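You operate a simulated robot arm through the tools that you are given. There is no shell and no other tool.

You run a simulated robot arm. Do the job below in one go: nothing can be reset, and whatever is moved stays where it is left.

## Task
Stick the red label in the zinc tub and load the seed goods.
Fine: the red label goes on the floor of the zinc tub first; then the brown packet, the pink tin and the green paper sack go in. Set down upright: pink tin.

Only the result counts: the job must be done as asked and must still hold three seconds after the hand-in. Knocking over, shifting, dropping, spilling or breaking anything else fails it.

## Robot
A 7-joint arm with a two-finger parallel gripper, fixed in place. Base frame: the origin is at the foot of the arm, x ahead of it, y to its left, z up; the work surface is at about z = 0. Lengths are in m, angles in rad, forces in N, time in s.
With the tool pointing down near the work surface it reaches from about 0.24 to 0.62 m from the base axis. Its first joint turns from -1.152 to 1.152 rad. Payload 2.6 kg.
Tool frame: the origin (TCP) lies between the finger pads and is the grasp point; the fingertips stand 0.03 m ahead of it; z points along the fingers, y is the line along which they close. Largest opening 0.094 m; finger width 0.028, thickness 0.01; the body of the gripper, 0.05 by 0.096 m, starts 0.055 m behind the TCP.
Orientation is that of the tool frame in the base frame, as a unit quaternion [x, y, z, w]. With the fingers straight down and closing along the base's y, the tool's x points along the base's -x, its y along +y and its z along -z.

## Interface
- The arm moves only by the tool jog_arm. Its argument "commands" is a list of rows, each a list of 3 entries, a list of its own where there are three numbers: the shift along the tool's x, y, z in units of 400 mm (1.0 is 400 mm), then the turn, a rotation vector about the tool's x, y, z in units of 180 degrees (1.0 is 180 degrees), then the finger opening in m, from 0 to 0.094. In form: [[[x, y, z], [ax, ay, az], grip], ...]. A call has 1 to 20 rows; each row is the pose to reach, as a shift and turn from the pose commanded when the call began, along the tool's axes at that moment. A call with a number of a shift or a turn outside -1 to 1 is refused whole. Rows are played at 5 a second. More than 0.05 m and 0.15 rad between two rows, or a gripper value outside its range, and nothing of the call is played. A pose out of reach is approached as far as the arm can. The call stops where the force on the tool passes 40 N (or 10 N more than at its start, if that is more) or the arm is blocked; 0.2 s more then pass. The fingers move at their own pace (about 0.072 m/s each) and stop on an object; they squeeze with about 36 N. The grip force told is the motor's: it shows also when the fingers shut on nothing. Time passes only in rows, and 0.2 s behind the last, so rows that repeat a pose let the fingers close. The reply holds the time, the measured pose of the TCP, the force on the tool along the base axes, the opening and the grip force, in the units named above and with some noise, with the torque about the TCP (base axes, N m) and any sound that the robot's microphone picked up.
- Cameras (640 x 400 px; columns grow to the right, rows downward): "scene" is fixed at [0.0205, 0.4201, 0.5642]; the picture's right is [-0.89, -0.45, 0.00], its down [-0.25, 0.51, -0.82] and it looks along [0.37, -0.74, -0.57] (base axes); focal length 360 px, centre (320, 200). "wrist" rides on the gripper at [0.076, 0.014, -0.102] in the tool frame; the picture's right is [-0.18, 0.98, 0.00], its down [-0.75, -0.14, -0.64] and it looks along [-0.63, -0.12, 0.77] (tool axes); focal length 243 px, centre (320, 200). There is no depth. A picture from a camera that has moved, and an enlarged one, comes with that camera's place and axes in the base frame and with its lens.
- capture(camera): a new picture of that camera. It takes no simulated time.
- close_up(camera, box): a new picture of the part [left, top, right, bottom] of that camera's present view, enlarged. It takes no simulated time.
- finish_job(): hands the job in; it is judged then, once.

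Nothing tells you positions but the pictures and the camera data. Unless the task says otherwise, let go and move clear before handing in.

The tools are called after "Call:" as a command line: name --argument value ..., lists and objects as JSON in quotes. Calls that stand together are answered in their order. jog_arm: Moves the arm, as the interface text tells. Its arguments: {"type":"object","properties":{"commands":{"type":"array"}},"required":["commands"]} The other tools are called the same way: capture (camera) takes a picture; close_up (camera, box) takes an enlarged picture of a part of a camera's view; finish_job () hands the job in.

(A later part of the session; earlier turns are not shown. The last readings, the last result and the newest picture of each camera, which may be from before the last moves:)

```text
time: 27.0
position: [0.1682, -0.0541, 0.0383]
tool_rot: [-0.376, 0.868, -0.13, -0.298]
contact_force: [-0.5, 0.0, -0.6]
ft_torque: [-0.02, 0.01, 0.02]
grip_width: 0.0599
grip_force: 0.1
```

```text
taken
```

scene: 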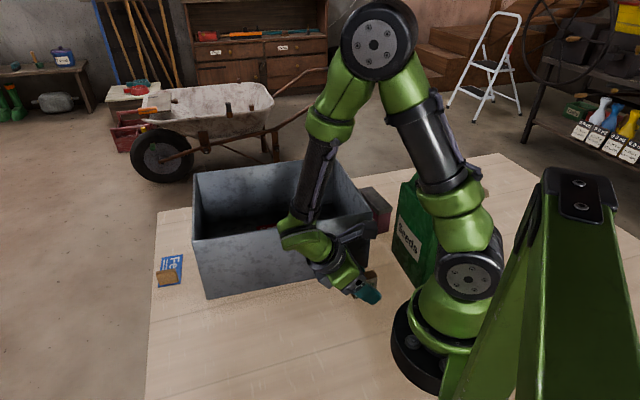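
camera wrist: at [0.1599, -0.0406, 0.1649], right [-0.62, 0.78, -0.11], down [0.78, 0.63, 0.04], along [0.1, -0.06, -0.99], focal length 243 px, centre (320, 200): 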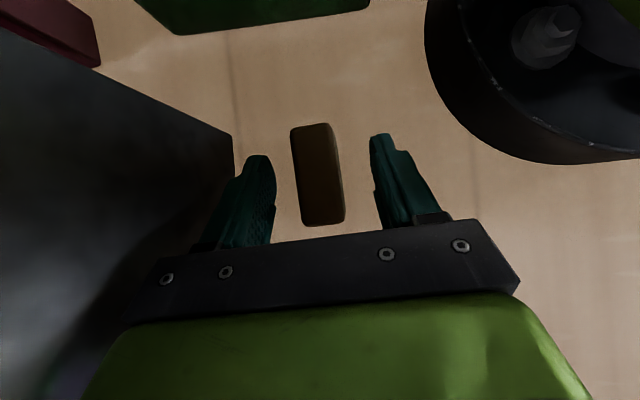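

The packet is centred between the fingers. Closing now.

Call:
jog_arm --commands '[[[0, 0, 0], [0, 0, 0], 0.0], [[0, 0, 0], [0, 0, 0], 0.0], [[0, 0, 0], [0, 0, 0], 0.0], [[0, 0, 0], [0, 0, 0], 0.0]]'

Call:
capture --camera "wrist"

```text
time: 28.0
position: [0.1676, -0.0527, 0.0373]
tool_rot: [-0.376, 0.867, -0.13, -0.299]
contact_force: [-0.3, 0.5, -0.5]
ft_torque: [0.0, 0.0, -0.02]
grip_width: 0.0252
grip_force: 36.1
```

```text
taken
camera wrist: at [0.1599, -0.0406, 0.1651], right [-0.62, 0.78, -0.11], down [0.78, 0.63, 0.04], along [0.1, -0.06, -0.99], focal length 243 px, centre (320, 200)
```

wrist: 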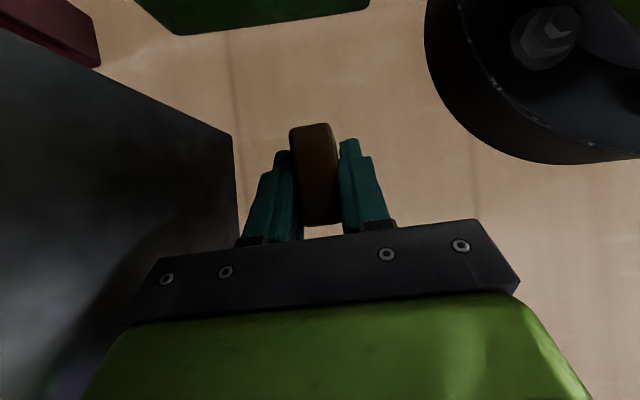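

The packet is held (opening 25 mm, 36 N). Lifting it straight up 0.2 m.

Call:
jog_arm --commands '[[[0.0154, 0, -0.0197], [0, 0, 0], 0.0], [[0.0616, 0, -0.0788], [0, 0, 0], 0.0], [[0.1232, 0, -0.1576], [0, 0, 0], 0.0], [[0.1848, 0, -0.2364], [0, 0, 0], 0.0], [[0.2464, 0, -0.3152], [0, 0, 0], 0.0], [[0.3079, 0, -0.394], [0, 0, 0], 0.0], [[0.3079, 0, -0.394], [0, 0, 0], 0.0]]'

Call:
capture --camera "wrist"

Call:
capture --camera "scene"

```text
time: 29.6
position: [0.1695, -0.053, 0.2391]
tool_rot: [-0.377, 0.867, -0.13, -0.298]
contact_force: [1.4, -1.2, 0.7]
ft_torque: [-0.01, -0.02, -0.01]
grip_width: 0.0251
grip_force: 36.2
```

```text
taken
camera wrist: at [0.1599, -0.041, 0.3669], right [-0.62, 0.78, -0.11], down [0.78, 0.63, 0.04], along [0.1, -0.06, -0.99], focal length 243 px, centre (320, 200)
```

wrist: 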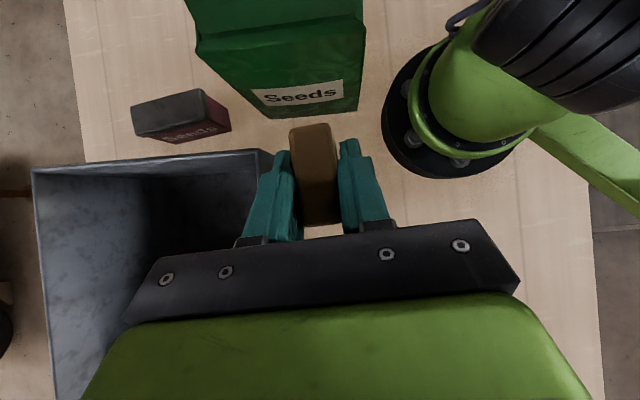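

```text
taken
```

scene: 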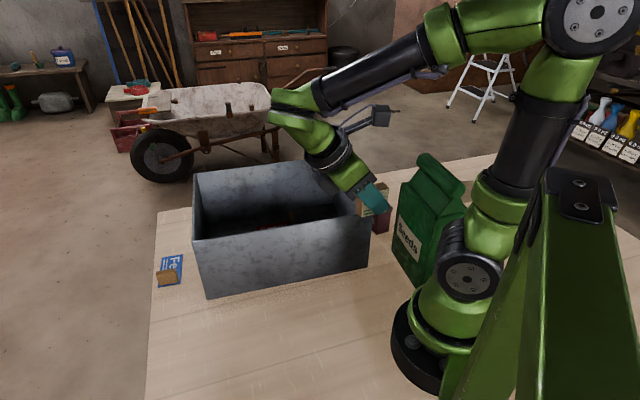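

The packet is secure. Carrying it over the tub, keeping the lean so it stays upright, and aligning it with the tub.

Call:
jog_arm --commands '[[[-0.0409, -0.0733, -0.032], [-0.0034, 0, 0.0044], 0.0], [[-0.0818, -0.1466, -0.0639], [-0.0068, 0, 0.0088], 0.0], [[-0.1228, -0.22, -0.0959], [-0.0103, 0, 0.0131], 0.0], [[-0.1637, -0.2933, -0.1278], [-0.0137, 0, 0.0175], 0.0], [[-0.2046, -0.3666, -0.1598], [-0.0171, 0, 0.0219], 0.0], [[-0.2046, -0.3666, -0.1598], [-0.0171, 0, 0.0219], 0.0]]'

Call:
capture --camera "wrist"

Call:
capture --camera "scene"

```text
time: 31.0
position: [0.3477, -0.0767, 0.2348]
tool_rot: [-0.338, 0.883, -0.117, -0.303]
contact_force: [-0.5, -0.4, -0.5]
ft_torque: [0.0, 0.0, 0.02]
grip_width: 0.0251
grip_force: 35.5
```

```text
taken
camera wrist: at [0.3402, -0.0636, 0.3635], right [-0.55, 0.83, -0.11], down [0.83, 0.56, 0.04], along [0.1, -0.07, -0.99], focal length 243 px, centre (320, 200)
```

wrist: 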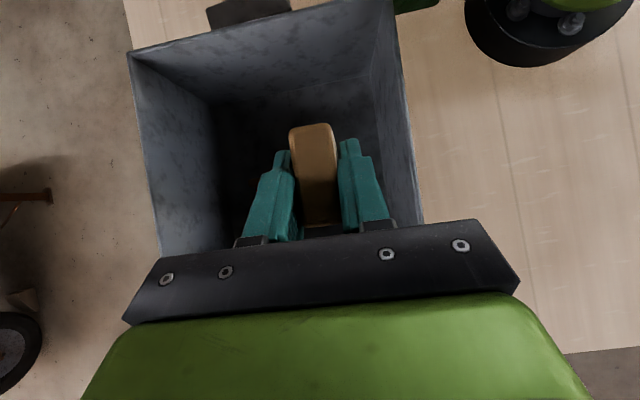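

```text
taken
```

scene: 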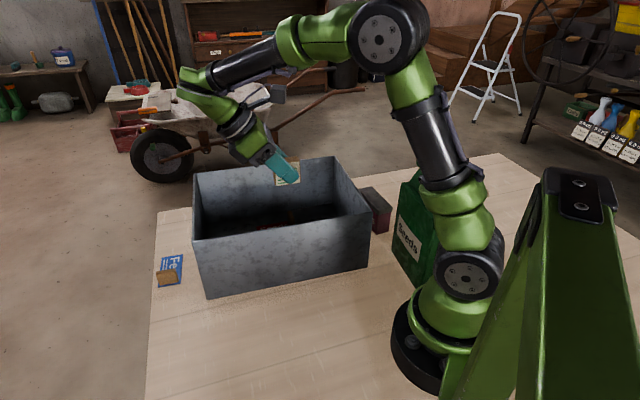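

It's above the chosen spot with ~20 mm between the gripper body and the near wall. Lowering to just above the floor.

Call:
jog_arm --commands '[[[-0.0616, 0, 0.0788], [0, 0, 0], 0.0], [[-0.1232, 0, 0.1576], [0, 0, 0], 0.0], [[-0.1848, 0, 0.2364], [0, 0, 0], 0.0], [[-0.2464, 0, 0.3152], [0, 0, 0], 0.0], [[-0.2817, 0, 0.3605], [0, 0, 0], 0.0], [[-0.2817, 0, 0.3605], [0, 0, 0], 0.0]]'

Call:
capture --camera "wrist"

Call:
capture --camera "scene"

```text
time: 32.4
position: [0.3459, -0.0767, 0.0523]
tool_rot: [-0.338, 0.883, -0.117, -0.305]
contact_force: [-0.2, -0.6, -0.7]
ft_torque: [0.04, -0.01, 0.01]
grip_width: 0.0253
grip_force: 36.0
```

```text
taken
camera wrist: at [0.3389, -0.064, 0.1801], right [-0.55, 0.83, -0.11], down [0.83, 0.55, 0.04], along [0.1, -0.07, -0.99], focal length 243 px, centre (320, 200)
```

wrist: 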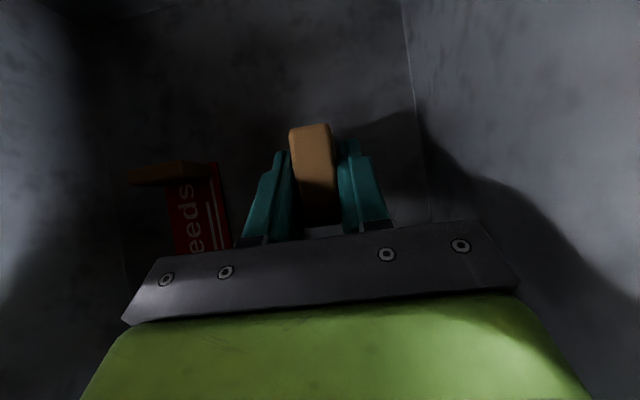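

```text
taken
```

scene: 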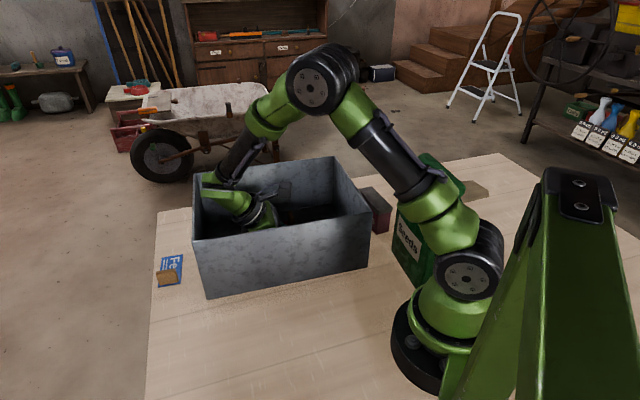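

No contact yet; the packet is clear of the label. Lowering the last millimetres gently.

Call:
jog_arm --commands '[[[-0.0046, 0, 0.0059], [0, 0, 0], 0.0], [[-0.0092, 0, 0.0118], [0, 0, 0], 0.0], [[-0.0123, 0, 0.0158], [0, 0, 0], 0.0]]'

```text
time: 33.2
position: [0.3465, -0.0774, 0.0455]
tool_rot: [-0.338, 0.883, -0.116, -0.304]
contact_force: [0.7, 0.3, 0.0]
ft_torque: [0.0, -0.03, 0.0]
grip_width: 0.0255
grip_force: 35.8
```

Call:
jog_arm --commands '[[[-0.0023, 0, 0.003], [0, 0, 0], 0.0], [[-0.0046, 0, 0.0059], [0, 0, 0], 0.0]]'

```text
time: 33.8
position: [0.3467, -0.0777, 0.0451]
tool_rot: [-0.336, 0.884, -0.117, -0.304]
contact_force: [-7.4, 4.5, 30.6]
ft_torque: [-0.02, 0.27, -0.04]
grip_width: 0.0253
grip_force: 36.0
```

Contact with the floor (about 31 N). Easing off slightly and opening the fingers.

Call:
jog_arm --commands '[[[0.0016, 0, -0.0021], [0, 0, 0], 0.0], [[0.0016, 0, -0.0021], [0, 0, 0], 0.035], [[0.0016, 0, -0.0021], [0, 0, 0], 0.055], [[0.0016, 0, -0.0021], [0, 0, 0], 0.055]]'

Call:
capture --camera "wrist"

```text
time: 34.8
position: [0.347, -0.0773, 0.0439]
tool_rot: [-0.338, 0.883, -0.116, -0.303]
contact_force: [0.2, 0.3, 0.1]
ft_torque: [-0.01, 0.01, 0.02]
grip_width: 0.0547
grip_force: 0.0
```

```text
taken
camera wrist: at [0.3395, -0.0642, 0.1719], right [-0.55, 0.83, -0.11], down [0.83, 0.56, 0.04], along [0.1, -0.07, -0.99], focal length 243 px, centre (320, 200)
```

wrist: 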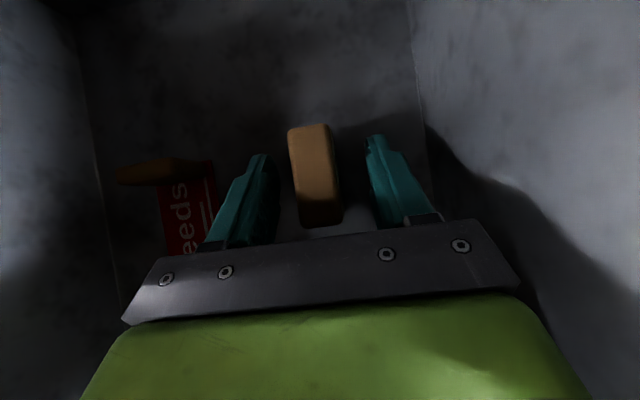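

The packet stands on its own, free of the fingers. Rising straight up, then bringing the tool back upright above the tub.

Call:
jog_arm --commands '[[[0.0462, 0, -0.0591], [0, 0, 0], 0.055], [[0.1078, 0, -0.1379], [0, 0, 0], 0.055], [[0.1693, 0, -0.2167], [0, 0, 0], 0.055], [[0.2309, 0, -0.2955], [0, 0, 0], 0.055], [[0.2925, 0, -0.3743], [0, 0, 0], 0.055], [[0.354, 0, -0.4531], [0, 0, 0], 0.055], [[0.354, 0, -0.4531], [0, -0.0423, 0], 0.055], [[0.354, 0, -0.4531], [0, -0.0845, 0], 0.055], [[0.354, 0, -0.4531], [0, -0.1268, 0], 0.055], [[0.354, 0, -0.4531], [0, -0.169, 0], 0.055], [[0.354, 0, -0.4531], [0, -0.2111, 0], 0.055], [[0.354, 0, -0.4531], [0, -0.2111, 0], 0.055]]'

Call:
capture --camera "wrist"

Call:
capture --camera "scene"

```text
time: 37.4
position: [0.3453, -0.0777, 0.2739]
tool_rot: [-0.357, 0.934, 0.0, 0.001]
contact_force: [-0.4, 0.2, 0.2]
ft_torque: [0.05, 0.03, -0.01]
grip_width: 0.0552
grip_force: 0.0
```

```text
taken
camera wrist: at [0.2797, -0.1172, 0.3763], right [-0.52, 0.85, 0.0], down [0.65, 0.4, 0.64], along [0.55, 0.33, -0.77], focal length 243 px, centre (320, 200)
```

wrist: 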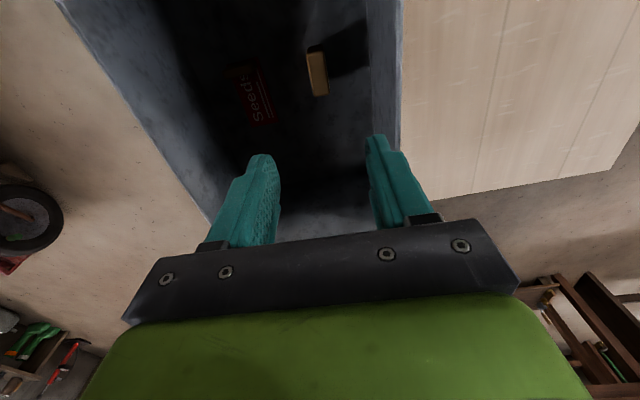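

```text
taken
```

scene: 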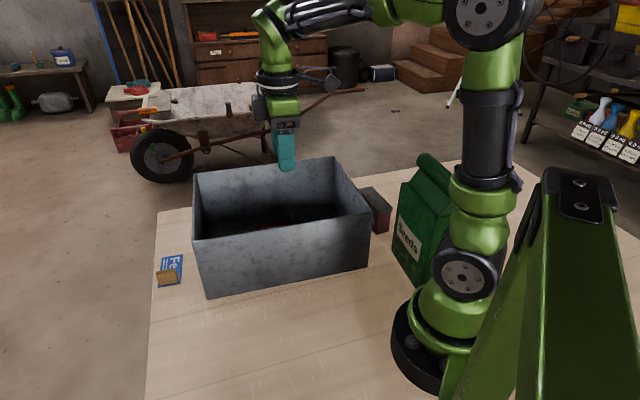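

The packet stands in the tub beside the label. Next is the pink tin near (0.228, -0.291): I'll turn the gripper so it closes across the tin's short side (about 51°) and move above it at a safe height.

Call:
jog_arm --commands '[[[0.0573, -0.0202, -0.005], [0, 0, 0.0449], 0.07], [[0.1146, -0.0404, -0.01], [0, 0, 0.0898], 0.07], [[0.1719, -0.0606, -0.015], [0, 0, 0.1347], 0.07], [[0.2292, -0.0808, -0.015], [0, 0, 0.1796], 0.07], [[0.2865, -0.101, -0.015], [0, 0, 0.2245], 0.07], [[0.3438, -0.1212, -0.015], [0, 0, 0.2694], 0.07], [[0.4011, -0.1414, -0.015], [0, 0, 0.3143], 0.07], [[0.4584, -0.1616, -0.015], [0, 0, 0.3592], 0.07], [[0.5157, -0.1818, -0.015], [0, 0, 0.4041], 0.07], [[0.573, -0.202, -0.015], [0, 0, 0.449], 0.07], [[0.573, -0.202, -0.015], [0, 0, 0.449], 0.07]]'

Call:
capture --camera "wrist"

Call:
capture --camera "scene"

```text
time: 39.8
position: [0.2285, -0.291, 0.2811]
tool_rot: [0.334, 0.942, 0.0, 0.001]
contact_force: [0.0, -0.1, 0.4]
ft_torque: [0.01, 0.0, -0.01]
grip_width: 0.0698
grip_force: 0.0
```

```text
taken
camera wrist: at [0.1784, -0.2301, 0.3829], right [0.76, 0.65, 0.0], down [0.5, -0.58, 0.64], along [0.42, -0.49, -0.77], focal length 243 px, centre (320, 200)
```

wrist: 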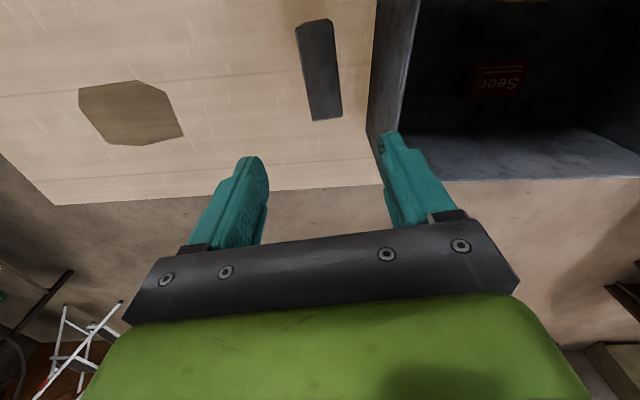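

```text
taken
```

scene: 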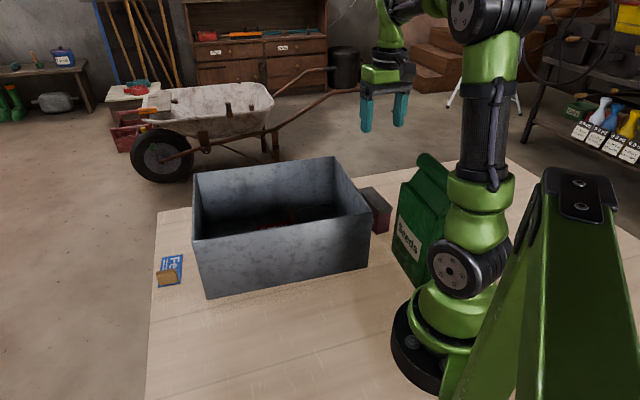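

The tin's lid is in clear view below the gripper. Zooming in to measure centre and angle.

Call:
close_up --camera "wrist" --box '[270, 5, 400, 135]'

```text
3.08 times, centred on (335, 70) of wrist
camera zoom: at [0.1784, -0.2301, 0.3829], right [0.76, 0.65, 0.0], down [0.5, -0.58, 0.64], along [0.42, -0.49, -0.77], focal length 746 px, centre (274, 600)
```

zoom: 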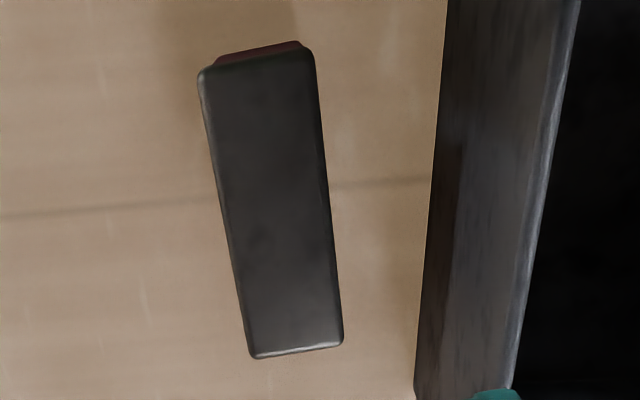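

The tin is centred near (0.228, -0.288) with its short axis at ~49°. I'll align 2° more, offset slightly away from the sack, and descend part way to verify.

Call:
jog_arm --commands '[[[-0.0147, 0.0045, 0.06], [0, 0, 0.011], 0.07], [[-0.0147, 0.0045, 0.16], [0, 0, 0.011], 0.07], [[-0.0147, 0.0045, 0.26], [0, 0, 0.011], 0.07], [[-0.0147, 0.0045, 0.36], [0, 0, 0.011], 0.07], [[-0.0147, 0.0045, 0.4], [0, 0, 0.011], 0.07], [[-0.0147, 0.0045, 0.4], [0, 0, 0.011], 0.07]]'

Call:
capture --camera "wrist"

Call:
capture --camera "scene"

```text
time: 41.2
position: [0.2355, -0.2912, 0.118]
tool_rot: [0.349, 0.937, 0.0, -0.001]
contact_force: [-0.3, -0.3, -0.1]
ft_torque: [0.01, -0.01, -0.01]
grip_width: 0.0703
grip_force: 0.0
```

```text
taken
camera wrist: at [0.1866, -0.2304, 0.2221], right [0.78, 0.62, 0.0], down [0.48, -0.6, 0.64], along [0.4, -0.5, -0.77], focal length 243 px, centre (320, 200)
```

wrist: 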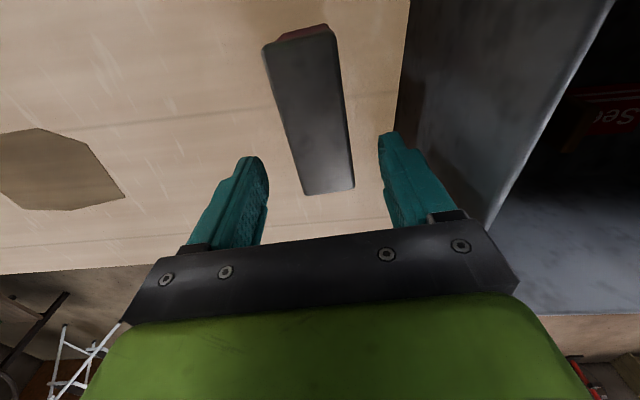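

```text
taken
```

scene: 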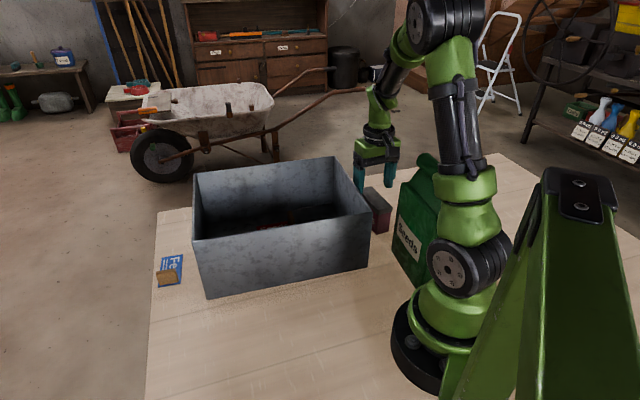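

Alignment is within a millimetre or two across the tin. Descending to grip height.

Call:
jog_arm --commands '[[[0, 0, 0.06], [0, 0, 0], 0.07], [[0, 0, 0.12], [0, 0, 0], 0.07], [[0, 0, 0.17], [0, 0, 0], 0.07], [[0, 0, 0.195], [0, 0, 0], 0.07], [[0, 0, 0.195], [0, 0, 0], 0.07]]'

Call:
capture --camera "wrist"

Call:
capture --camera "scene"

```text
time: 42.4
position: [0.2363, -0.2919, 0.0424]
tool_rot: [0.349, 0.937, 0.0, -0.001]
contact_force: [-0.7, 0.0, 0.7]
ft_torque: [0.01, -0.02, -0.01]
grip_width: 0.0699
grip_force: 0.1
```

```text
taken
camera wrist: at [0.1873, -0.2315, 0.1445], right [0.78, 0.62, 0.0], down [0.48, -0.6, 0.64], along [0.4, -0.5, -0.77], focal length 243 px, centre (320, 200)
```

wrist: 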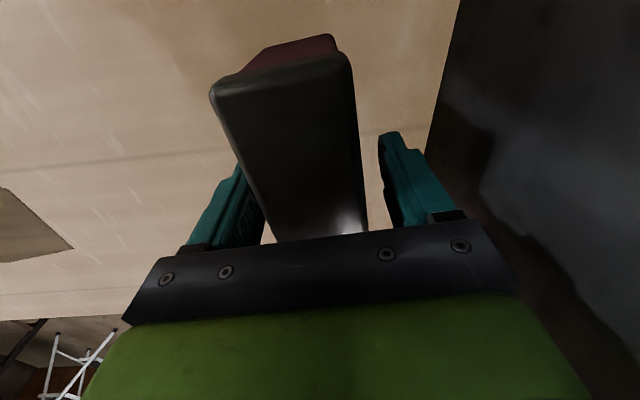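

```text
taken
```

scene: 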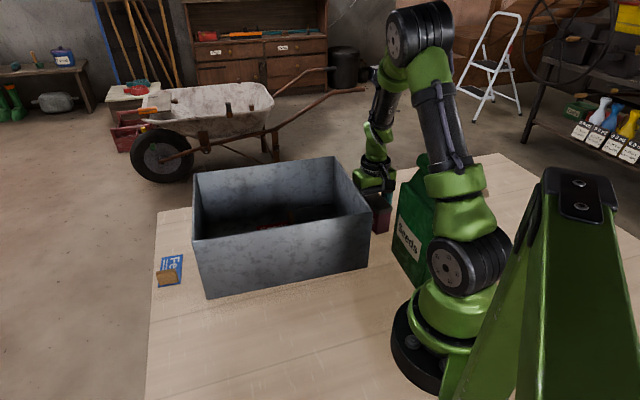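

The fingers straddle the tin well. Closing.

Call:
jog_arm --commands '[[[0, 0, 0], [0, 0, 0], 0.0], [[0, 0, 0], [0, 0, 0], 0.0], [[0, 0, 0], [0, 0, 0], 0.0], [[0, 0, 0], [0, 0, 0], 0.0]]'

Call:
capture --camera "wrist"

```text
time: 43.4
position: [0.2354, -0.2934, 0.0422]
tool_rot: [0.349, 0.937, 0.001, 0.0]
contact_force: [-0.5, -0.4, -0.1]
ft_torque: [0.01, -0.02, -0.04]
grip_width: 0.0417
grip_force: 35.7
```

```text
taken
camera wrist: at [0.1873, -0.2316, 0.1447], right [0.78, 0.62, 0.0], down [0.48, -0.6, 0.64], along [0.4, -0.5, -0.77], focal length 243 px, centre (320, 200)
```

wrist: 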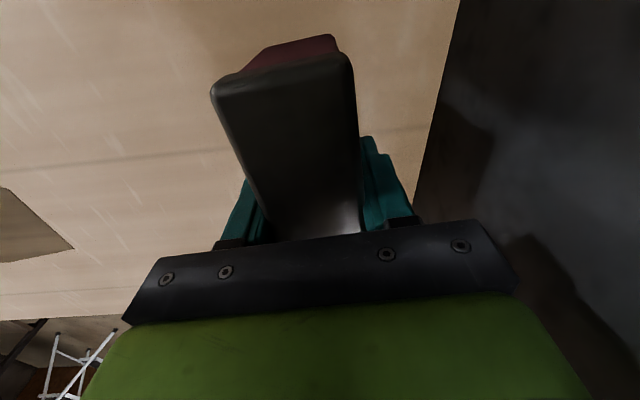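

The tin is gripped at 42 mm. Lifting straight up and checking that it stays level.

Call:
jog_arm --commands '[[[0, 0, -0.025], [0, 0, 0], 0.0], [[0, 0, -0.1], [0, 0, 0], 0.0], [[0, 0, -0.2], [0, 0, 0], 0.0], [[0, 0, -0.3], [0, 0, 0], 0.0], [[0, 0, -0.4], [0, 0, 0], 0.0], [[0, 0, -0.5], [0, 0, 0], 0.0], [[0, 0, -0.55], [0, 0, 0], 0.0], [[0, 0, -0.55], [0, 0, 0], 0.0]]'

Call:
capture --camera "wrist"

Call:
capture --camera "scene"

```text
time: 45.2
position: [0.2371, -0.2922, 0.2623]
tool_rot: [0.349, 0.937, 0.0, 0.0]
contact_force: [0.6, -0.1, -1.5]
ft_torque: [-0.01, -0.01, -0.01]
grip_width: 0.0418
grip_force: 35.9
```

```text
taken
camera wrist: at [0.1884, -0.2323, 0.365], right [0.78, 0.62, 0.0], down [0.48, -0.6, 0.64], along [0.4, -0.5, -0.77], focal length 243 px, centre (320, 200)
```

wrist: 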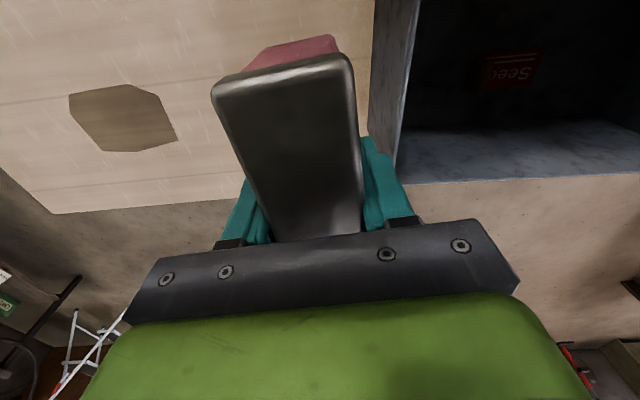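

```text
taken
```

scene: 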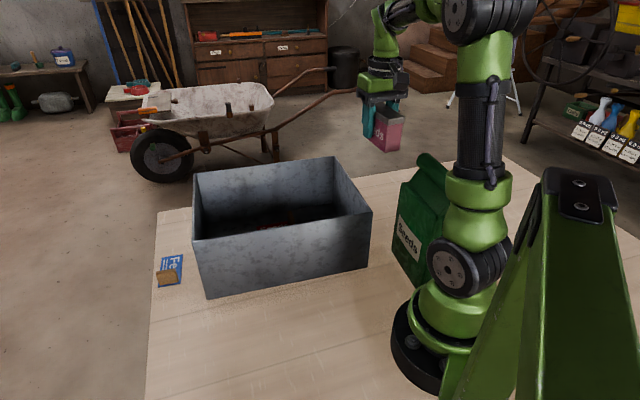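

The tin hangs level. Carrying it over the tub to the free left end (about (0.462, -0.053)) and squaring it with the tub.

Call:
jog_arm --commands '[[[-0.0048, 0.1029, 0], [0, 0, 0.005], 0.0], [[-0.0096, 0.2058, 0], [0, 0, 0.01], 0.0], [[-0.0144, 0.3086, 0], [0, 0, 0.015], 0.0], [[-0.0193, 0.4115, 0], [0, 0, 0.02], 0.0], [[-0.0241, 0.5144, 0], [0, 0, 0.025], 0.0], [[-0.0289, 0.6173, 0], [0, 0, 0.03], 0.0], [[-0.0337, 0.7201, 0], [0, 0, 0.035], 0.0], [[-0.0385, 0.823, 0], [0, 0, 0.039], 0.0], [[-0.0385, 0.823, 0], [0, 0, 0.039], 0.0]]'

Call:
capture --camera "wrist"

Call:
capture --camera "scene"

```text
time: 47.2
position: [0.4627, -0.055, 0.2613]
tool_rot: [0.407, 0.913, 0.0, -0.001]
contact_force: [0.0, 0.2, -1.9]
ft_torque: [-0.01, -0.01, -0.02]
grip_width: 0.0416
grip_force: 35.5
```

```text
taken
camera wrist: at [0.4211, 0.0126, 0.3632], right [0.85, 0.52, 0.0], down [0.4, -0.65, 0.64], along [0.33, -0.55, -0.77], focal length 243 px, centre (320, 200)
```

wrist: 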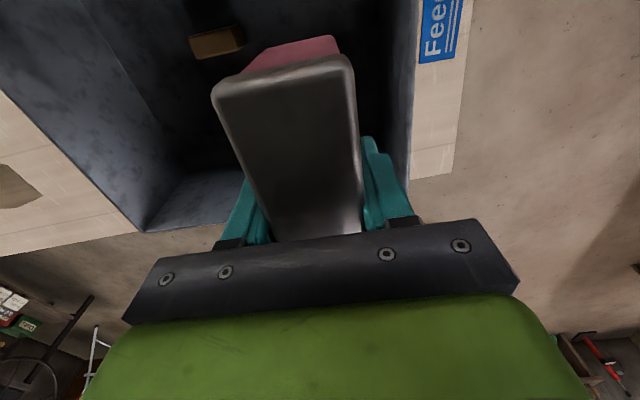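

```text
taken
```

scene: 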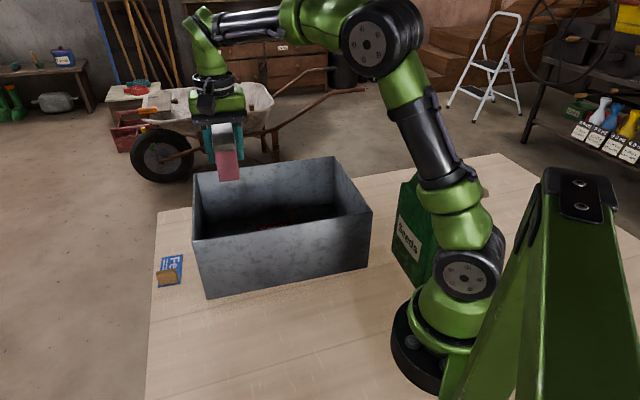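

Positioned over the free left end of the tub, with ~20 mm side clearance for the gripper. Lowering to just above the floor.

Call:
jog_arm --commands '[[[0, 0, 0.1], [0, 0, 0], 0.0], [[0, 0, 0.2], [0, 0, 0], 0.0], [[0, 0, 0.3], [0, 0, 0], 0.0], [[0, 0, 0.4], [0, 0, 0], 0.0], [[0, 0, 0.47], [0, 0, 0], 0.0], [[0, 0, 0.505], [0, 0, 0], 0.0], [[0, 0, 0.505], [0, 0, 0], 0.0]]'

Call:
capture --camera "wrist"

Call:
capture --camera "scene"

```text
time: 48.8
position: [0.4618, -0.0535, 0.061]
tool_rot: [0.406, 0.914, 0.001, -0.001]
contact_force: [-0.1, -0.6, -1.2]
ft_torque: [-0.04, -0.02, 0.01]
grip_width: 0.0416
grip_force: 36.1
```

```text
taken
camera wrist: at [0.422, 0.0129, 0.1632], right [0.85, 0.52, 0.0], down [0.4, -0.65, 0.64], along [0.34, -0.55, -0.77], focal length 243 px, centre (320, 200)
```

wrist: 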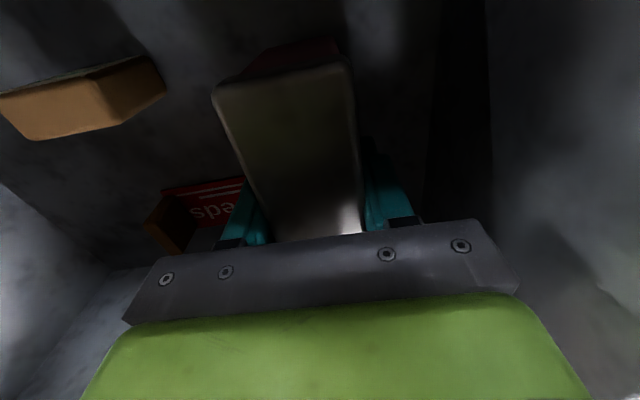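

```text
taken
```

scene: 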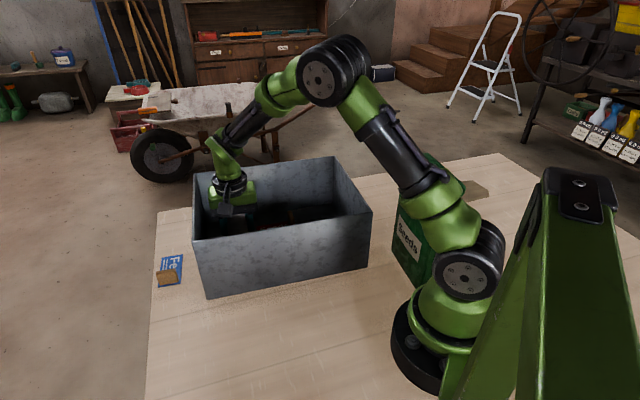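

The tin is clear of the label and packet. Lowering the last bit gently.

Call:
jog_arm --commands '[[[0, 0, 0.01], [0, 0, 0], 0.0], [[0, 0, 0.02], [0, 0, 0], 0.0], [[0, 0, 0.025], [0, 0, 0], 0.0]]'

```text
time: 49.6
position: [0.4623, -0.0538, 0.0498]
tool_rot: [0.406, 0.914, 0.001, 0.0]
contact_force: [-0.2, -0.8, -1.3]
ft_torque: [-0.02, 0.01, -0.01]
grip_width: 0.0421
grip_force: 35.7
```

Call:
jog_arm --commands '[[[0, 0, 0.004], [0, 0, 0], 0.0], [[0, 0, 0.007], [0, 0, 0], 0.0]]'

```text
time: 50.2
position: [0.4642, -0.0544, 0.0487]
tool_rot: [0.407, 0.913, 0.001, 0.002]
contact_force: [-9.5, 3.3, 26.5]
ft_torque: [-0.16, 0.17, -0.07]
grip_width: 0.0421
grip_force: 35.7
```

The tin rests on the floor (about 26 N). Easing off slightly and releasing.

Call:
jog_arm --commands '[[[0, 0, -0.0025], [0, 0, 0], 0.0], [[0, 0, -0.0025], [0, 0, 0], 0.05], [[0, 0, -0.0025], [0, 0, 0], 0.06], [[0, 0, -0.0025], [0, 0, 0], 0.06]]'

Call:
capture --camera "wrist"

```text
time: 51.2
position: [0.4621, -0.055, 0.0491]
tool_rot: [0.406, 0.914, 0.0, -0.001]
contact_force: [-0.5, -0.1, 0.5]
ft_torque: [0.02, 0.0, -0.02]
grip_width: 0.0598
grip_force: 0.0
```

```text
taken
camera wrist: at [0.4222, 0.0121, 0.1512], right [0.85, 0.52, 0.0], down [0.4, -0.65, 0.64], along [0.34, -0.55, -0.77], focal length 243 px, centre (320, 200)
```

wrist: 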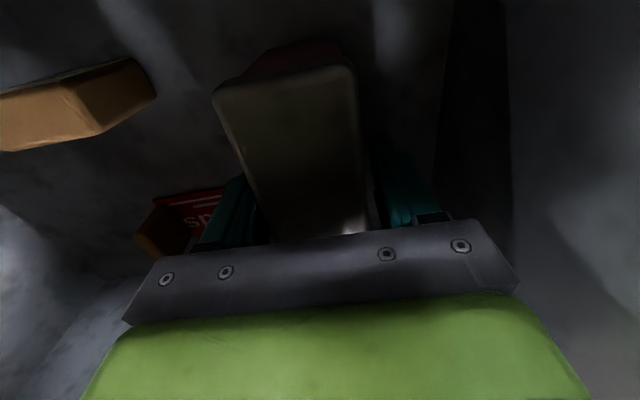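

The tin is released and standing. Lifting straight out.

Call:
jog_arm --commands '[[[0, 0, -0.04], [0, 0, 0], 0.06], [[0, 0, -0.12], [0, 0, 0], 0.06], [[0, 0, -0.22], [0, 0, 0], 0.06], [[0, 0, -0.32], [0, 0, 0], 0.06], [[0, 0, -0.42], [0, 0, 0], 0.06], [[0, 0, -0.52], [0, 0, 0], 0.06], [[0, 0, -0.62], [0, 0, 0], 0.06], [[0, 0, -0.72], [0, 0, 0], 0.06], [[0, 0, -0.72], [0, 0, 0], 0.06]]'

Call:
capture --camera "wrist"

Call:
capture --camera "scene"

```text
time: 53.2
position: [0.4629, -0.0539, 0.3372]
tool_rot: [0.407, 0.914, 0.0, -0.001]
contact_force: [-0.4, -0.1, 0.1]
ft_torque: [0.02, -0.01, 0.0]
grip_width: 0.06
grip_force: 0.0
```

```text
taken
camera wrist: at [0.4229, 0.0135, 0.4391], right [0.85, 0.52, 0.0], down [0.4, -0.65, 0.64], along [0.34, -0.55, -0.77], focal length 243 px, centre (320, 200)
```

wrist: 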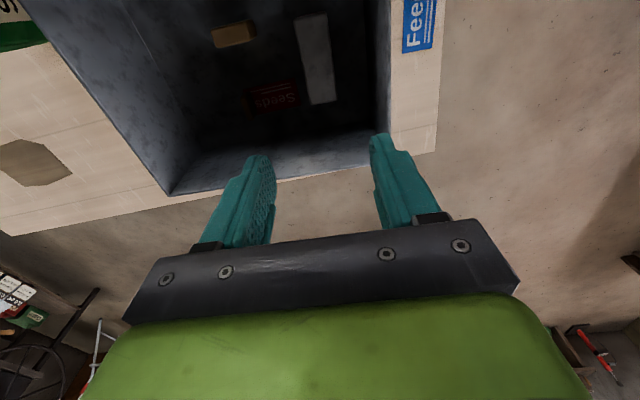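

```text
taken
```

scene: 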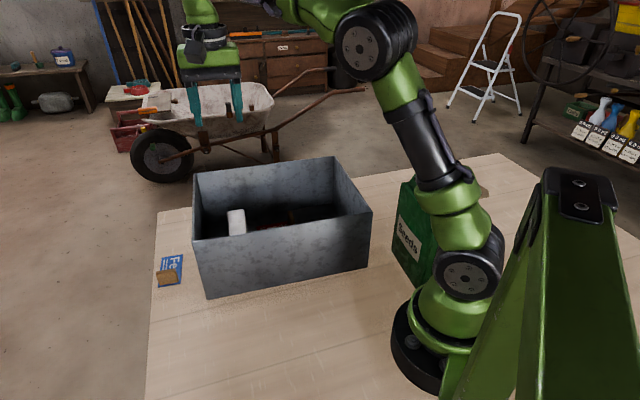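

Tin, packet and label are all in the tub. Let me zoom in to verify that they're standing and not overlapping.

Call:
close_up --camera "wrist" --box '[190, 0, 390, 150]'

Call:
close_up --camera "scene" --box '[180, 150, 380, 280]'

```text
2.67 times, centred on (290, 75) of wrist
camera zoom: at [0.4229, 0.0135, 0.4391], right [0.85, 0.52, 0.0], down [0.4, -0.65, 0.64], along [0.34, -0.55, -0.77], focal length 647 px, centre (400, 533)
```

zoom: 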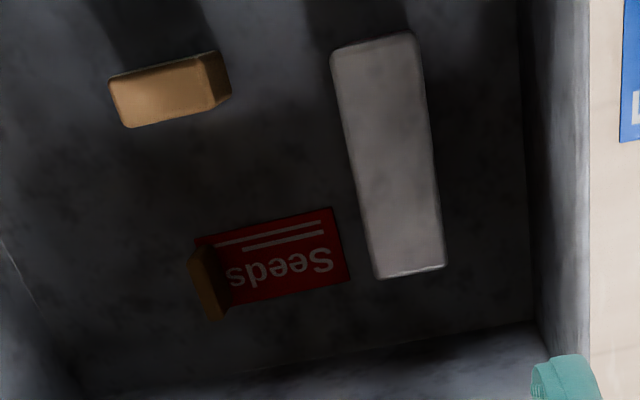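

```text
3.08 times, centred on (280, 215) of scene
camera zoom: at [0.0205, 0.4201, 0.5642], right [-0.89, -0.45, 0.0], down [-0.25, 0.51, -0.82], along [0.37, -0.74, -0.57], focal length 1109 px, centre (443, 154)
```

zoom: 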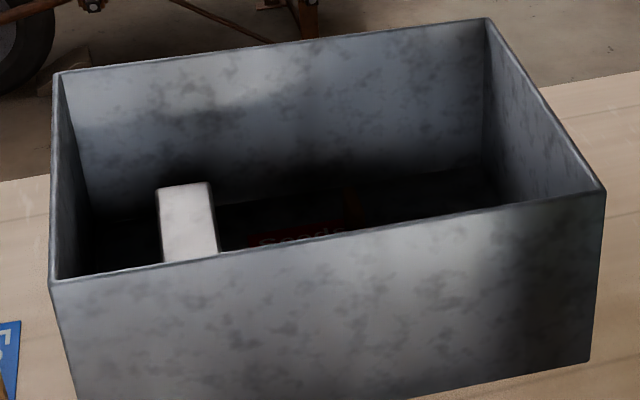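

Everything in the tub is upright and separate. The green sack is last: its rolled top seems centred near (0.079, -0.181) at z ≈ 0.23. I'll move partway there at height and measure it from above.

Call:
jog_arm --commands '[[[0.0377, -0.093, -0.01], [0, 0, 0], 0.07], [[0.0753, -0.186, -0.02], [0, 0, 0], 0.07], [[0.113, -0.279, -0.03], [0, 0, 0], 0.07], [[0.1506, -0.372, -0.04], [0, 0, 0], 0.07], [[0.1883, -0.465, -0.05], [0, 0, 0], 0.07], [[0.2259, -0.558, -0.06], [0, 0, 0], 0.07], [[0.2636, -0.651, -0.07], [0, 0, 0], 0.07], [[0.2636, -0.651, -0.07], [0, 0, 0], 0.07]]'

Call:
capture --camera "wrist"

Call:
capture --camera "scene"

```text
time: 55.0
position: [0.1974, -0.1492, 0.3661]
tool_rot: [0.406, 0.914, 0.0, -0.001]
contact_force: [0.7, 0.5, 0.4]
ft_torque: [-0.03, -0.01, 0.0]
grip_width: 0.0701
grip_force: 0.0
```

```text
taken
camera wrist: at [0.1575, -0.0838, 0.4681], right [0.85, 0.52, 0.0], down [0.4, -0.65, 0.64], along [0.34, -0.55, -0.77], focal length 243 px, centre (320, 200)
```

wrist: 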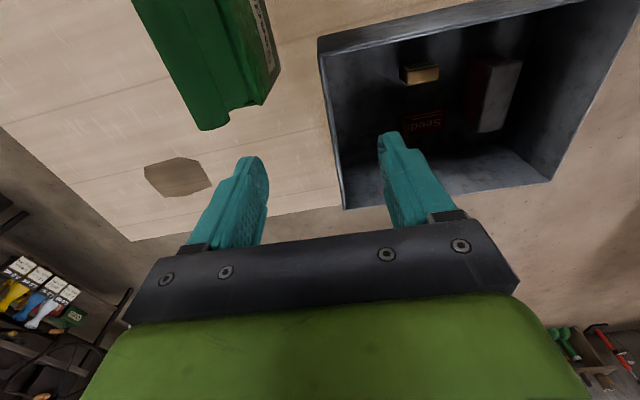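

```text
taken
```

scene: 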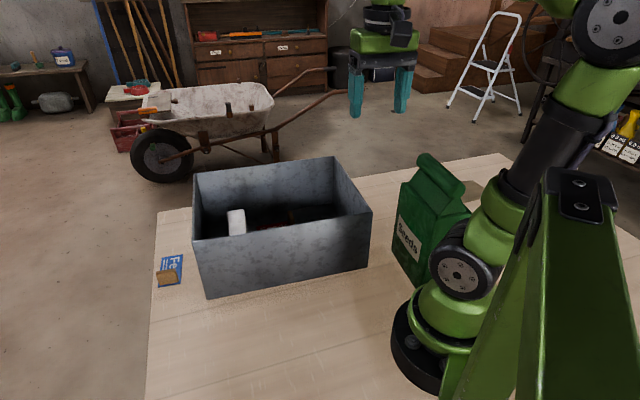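

The sack's outer end is visible from here. Zooming in on it.

Call:
close_up --camera "wrist" --box '[110, 0, 310, 140]'

Call:
close_up --camera "scene" --box '[385, 145, 475, 295]'

```text
2.86 times, centred on (210, 70) of wrist
camera zoom: at [0.1575, -0.0838, 0.4681], right [0.85, 0.52, 0.0], down [0.4, -0.65, 0.64], along [0.34, -0.55, -0.77], focal length 693 px, centre (634, 571)
```

zoom: 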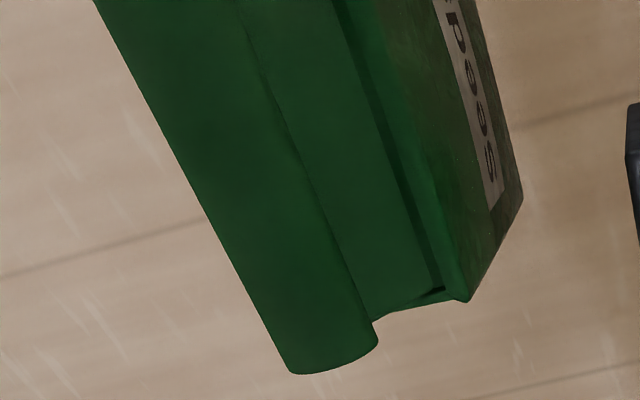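

```text
2.67 times, centred on (430, 220) of scene
camera zoom: at [0.0204, 0.4201, 0.5642], right [-0.89, -0.45, 0.0], down [-0.25, 0.51, -0.82], along [0.37, -0.74, -0.57], focal length 961 px, centre (27, 147)
```

zoom: 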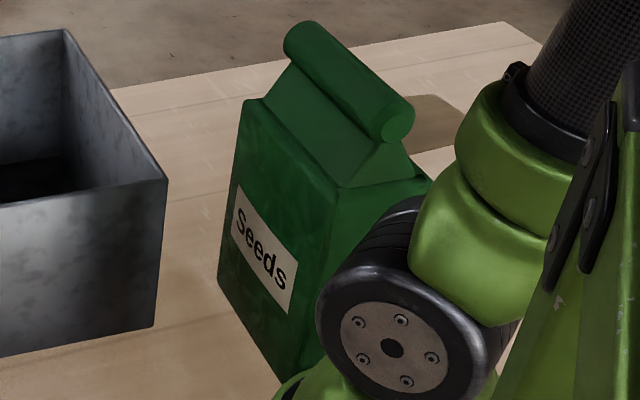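

The roll's axis runs from about (0.040, -0.138) to (0.118, -0.225) at z ≈ 0.23, centre (0.079, -0.182), with its thin direction at ~42° — matching the current gripper yaw. Moving to hover above it to check that the arm can reach there.

Call:
jog_arm --commands '[[[0.0345, -0.0688, 0.016], [0, 0, 0], 0.07], [[0.0689, -0.1375, 0.033], [0, 0, 0], 0.07], [[0.1034, -0.2063, 0.049], [0, 0, 0], 0.07], [[0.1378, -0.275, 0.065], [0, 0, 0], 0.07], [[0.1378, -0.275, 0.065], [0, 0, 0], 0.07]]'

Call:
capture --camera "wrist"

Call:
capture --camera "scene"

```text
time: 56.2
position: [0.0794, -0.1829, 0.3362]
tool_rot: [0.406, 0.914, 0.0, 0.0]
contact_force: [-0.9, -0.5, -0.5]
ft_torque: [-0.05, 0.01, 0.01]
grip_width: 0.0697
grip_force: 0.1
```

```text
taken
camera wrist: at [0.0387, -0.1163, 0.4394], right [0.85, 0.52, 0.0], down [0.4, -0.65, 0.64], along [0.34, -0.55, -0.77], focal length 243 px, centre (320, 200)
```

wrist: 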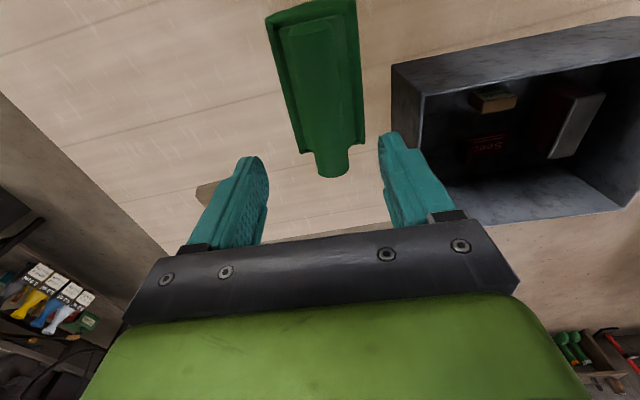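

```text
taken
```

scene: 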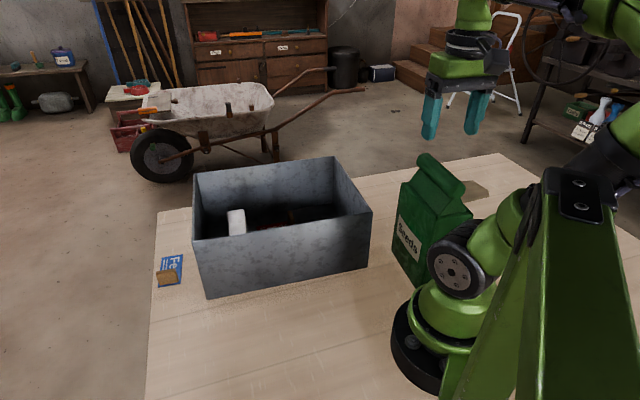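

The arm reaches it, and the wrist camera sees the whole sack top: the roll in the middle with the shoulders on both sides. Zooming in for the final alignment.

Call:
close_up --camera "wrist" --box '[240, 0, 400, 190]'

```text
2.11 times, centred on (320, 95) of wrist
camera zoom: at [0.0387, -0.1163, 0.4394], right [0.85, 0.52, 0.0], down [0.4, -0.65, 0.64], along [0.34, -0.55, -0.77], focal length 511 px, centre (320, 421)
```

zoom: 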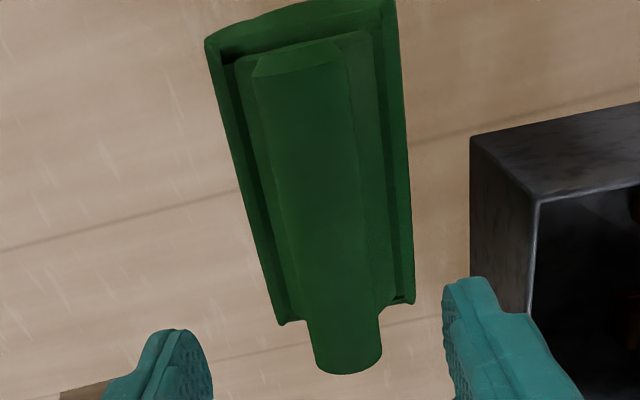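

The sack's midline passes through (0.079, -0.177), so the gripper needs only a ~3 mm shift. Descending so the fingers straddle the roll, first to just above grip height.

Call:
jog_arm --commands '[[[0.0072, 0.005, 0.06], [0, 0, 0], 0.07], [[0.0072, 0.005, 0.12], [0, 0, 0], 0.07], [[0.0072, 0.005, 0.18], [0, 0, 0], 0.07], [[0.0072, 0.005, 0.2], [0, 0, 0], 0.07], [[0.0072, 0.005, 0.2], [0, 0, 0], 0.07]]'

Call:
capture --camera "wrist"

Call:
close_up --camera "scene" --box '[360, 80, 540, 300]'

```text
time: 57.4
position: [0.0794, -0.1807, 0.2585]
tool_rot: [0.406, 0.914, -0.001, 0.0]
contact_force: [0.6, 0.1, 0.2]
ft_torque: [-0.02, 0.0, 0.0]
grip_width: 0.0702
grip_force: 0.1
```

```text
taken
camera wrist: at [0.0387, -0.1135, 0.3609], right [0.85, 0.52, 0.0], down [0.4, -0.65, 0.64], along [0.34, -0.55, -0.77], focal length 243 px, centre (320, 200)
```

wrist: 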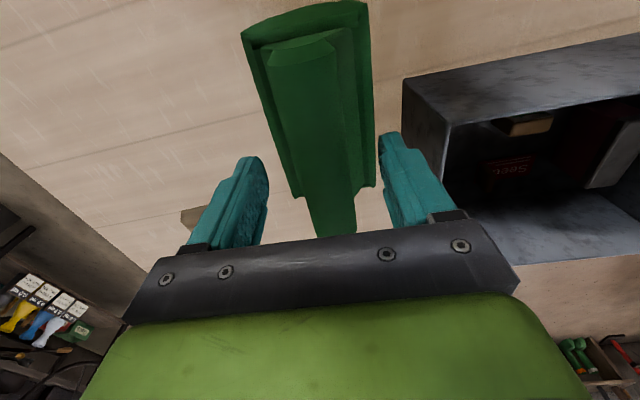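

```text
1.82 times, centred on (450, 190) of scene
camera zoom: at [0.0205, 0.4201, 0.5642], right [-0.89, -0.45, 0.0], down [-0.25, 0.51, -0.82], along [0.37, -0.74, -0.57], focal length 655 px, centre (84, 218)
```

zoom: 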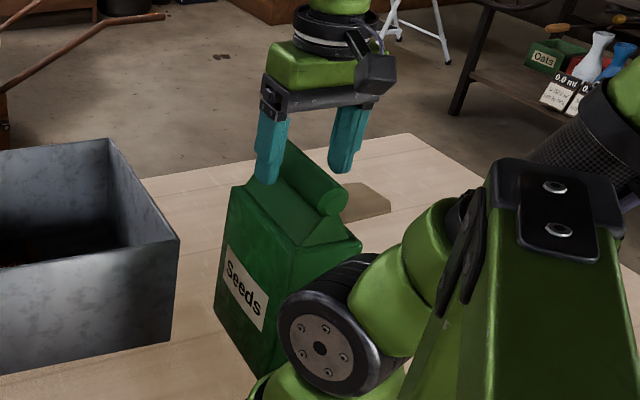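

The fingers straddle the roll with nothing touched. Lowering 20 mm more to grip height.

Call:
jog_arm --commands '[[[0, 0, 0.02], [0, 0, 0], 0.07], [[0, 0, 0.04], [0, 0, 0], 0.07], [[0, 0, 0.05], [0, 0, 0], 0.07]]'

Call:
capture --camera "wrist"

Call:
close_up --camera "scene" --box '[390, 100, 490, 240]'

```text
time: 58.2
position: [0.079, -0.1812, 0.239]
tool_rot: [0.407, 0.914, 0.0, 0.001]
contact_force: [0.3, 0.3, 0.9]
ft_torque: [-0.02, 0.02, 0.01]
grip_width: 0.0698
grip_force: 0.1
```

```text
taken
camera wrist: at [0.0392, -0.1135, 0.3404], right [0.85, 0.52, 0.0], down [0.4, -0.65, 0.64], along [0.34, -0.55, -0.77], focal length 243 px, centre (320, 200)
```

wrist: 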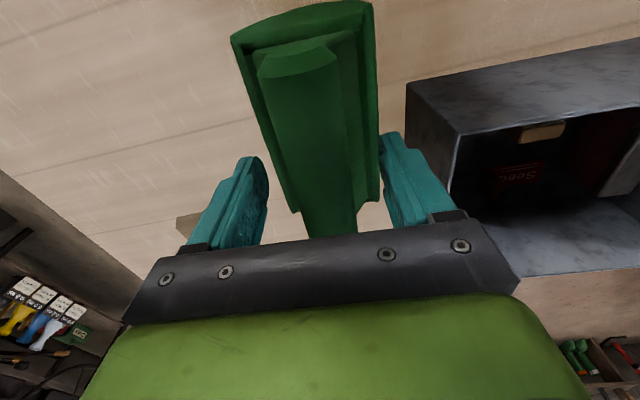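

```text
2.86 times, centred on (440, 170) of scene
camera zoom: at [0.0205, 0.4201, 0.5642], right [-0.89, -0.45, 0.0], down [-0.25, 0.51, -0.82], along [0.37, -0.74, -0.57], focal length 1030 px, centre (-23, 286)
```

zoom: 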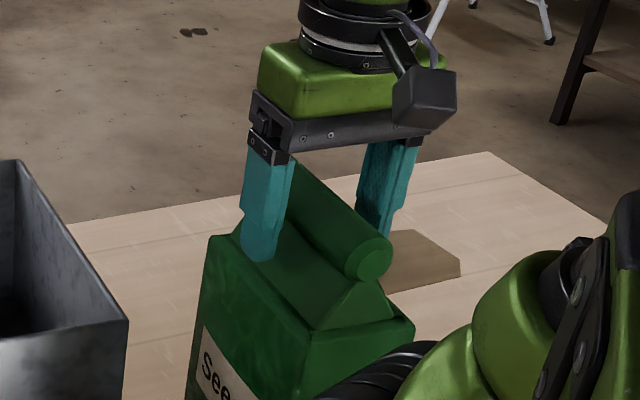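

The roll is between the finger pads. Closing on it.

Call:
jog_arm --commands '[[[0, 0, 0], [0, 0, 0], 0.0], [[0, 0, 0], [0, 0, 0], 0.0], [[0, 0, 0], [0, 0, 0], 0.0], [[0, 0, 0], [0, 0, 0], 0.0]]'

Call:
capture --camera "wrist"

Call:
close_up --camera "scene" --box '[380, 100, 500, 290]'

```text
time: 59.4
position: [0.0804, -0.1802, 0.2391]
tool_rot: [0.407, 0.914, 0.001, 0.001]
contact_force: [-0.9, 2.7, 3.1]
ft_torque: [-0.17, 0.1, -0.02]
grip_width: 0.0349
grip_force: 35.5
stopped in row 4: the force on the tool passed its limit at 41 N (the readings are from after the stop); the commanded pose is now the measured one
```

```text
taken
camera wrist: at [0.0396, -0.1131, 0.3416], right [0.85, 0.52, 0.0], down [0.4, -0.65, 0.64], along [0.34, -0.55, -0.77], focal length 243 px, centre (320, 200)
```

wrist: 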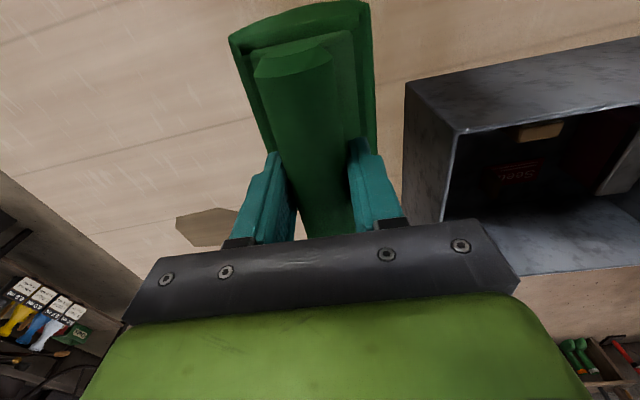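

```text
2.11 times, centred on (440, 195) of scene
camera zoom: at [0.0205, 0.4201, 0.5642], right [-0.89, -0.45, 0.0], down [-0.25, 0.51, -0.82], along [0.37, -0.74, -0.57], focal length 759 px, centre (67, 210)
```

zoom: 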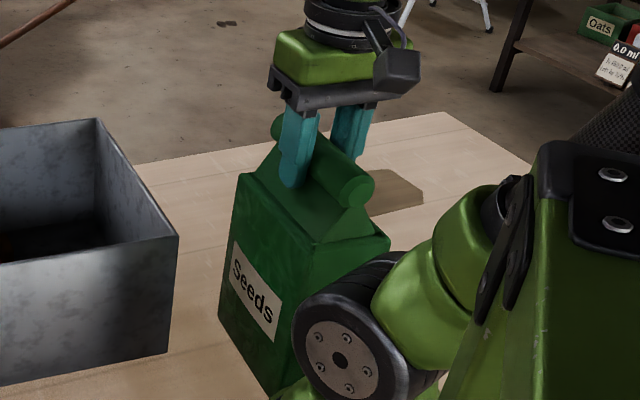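

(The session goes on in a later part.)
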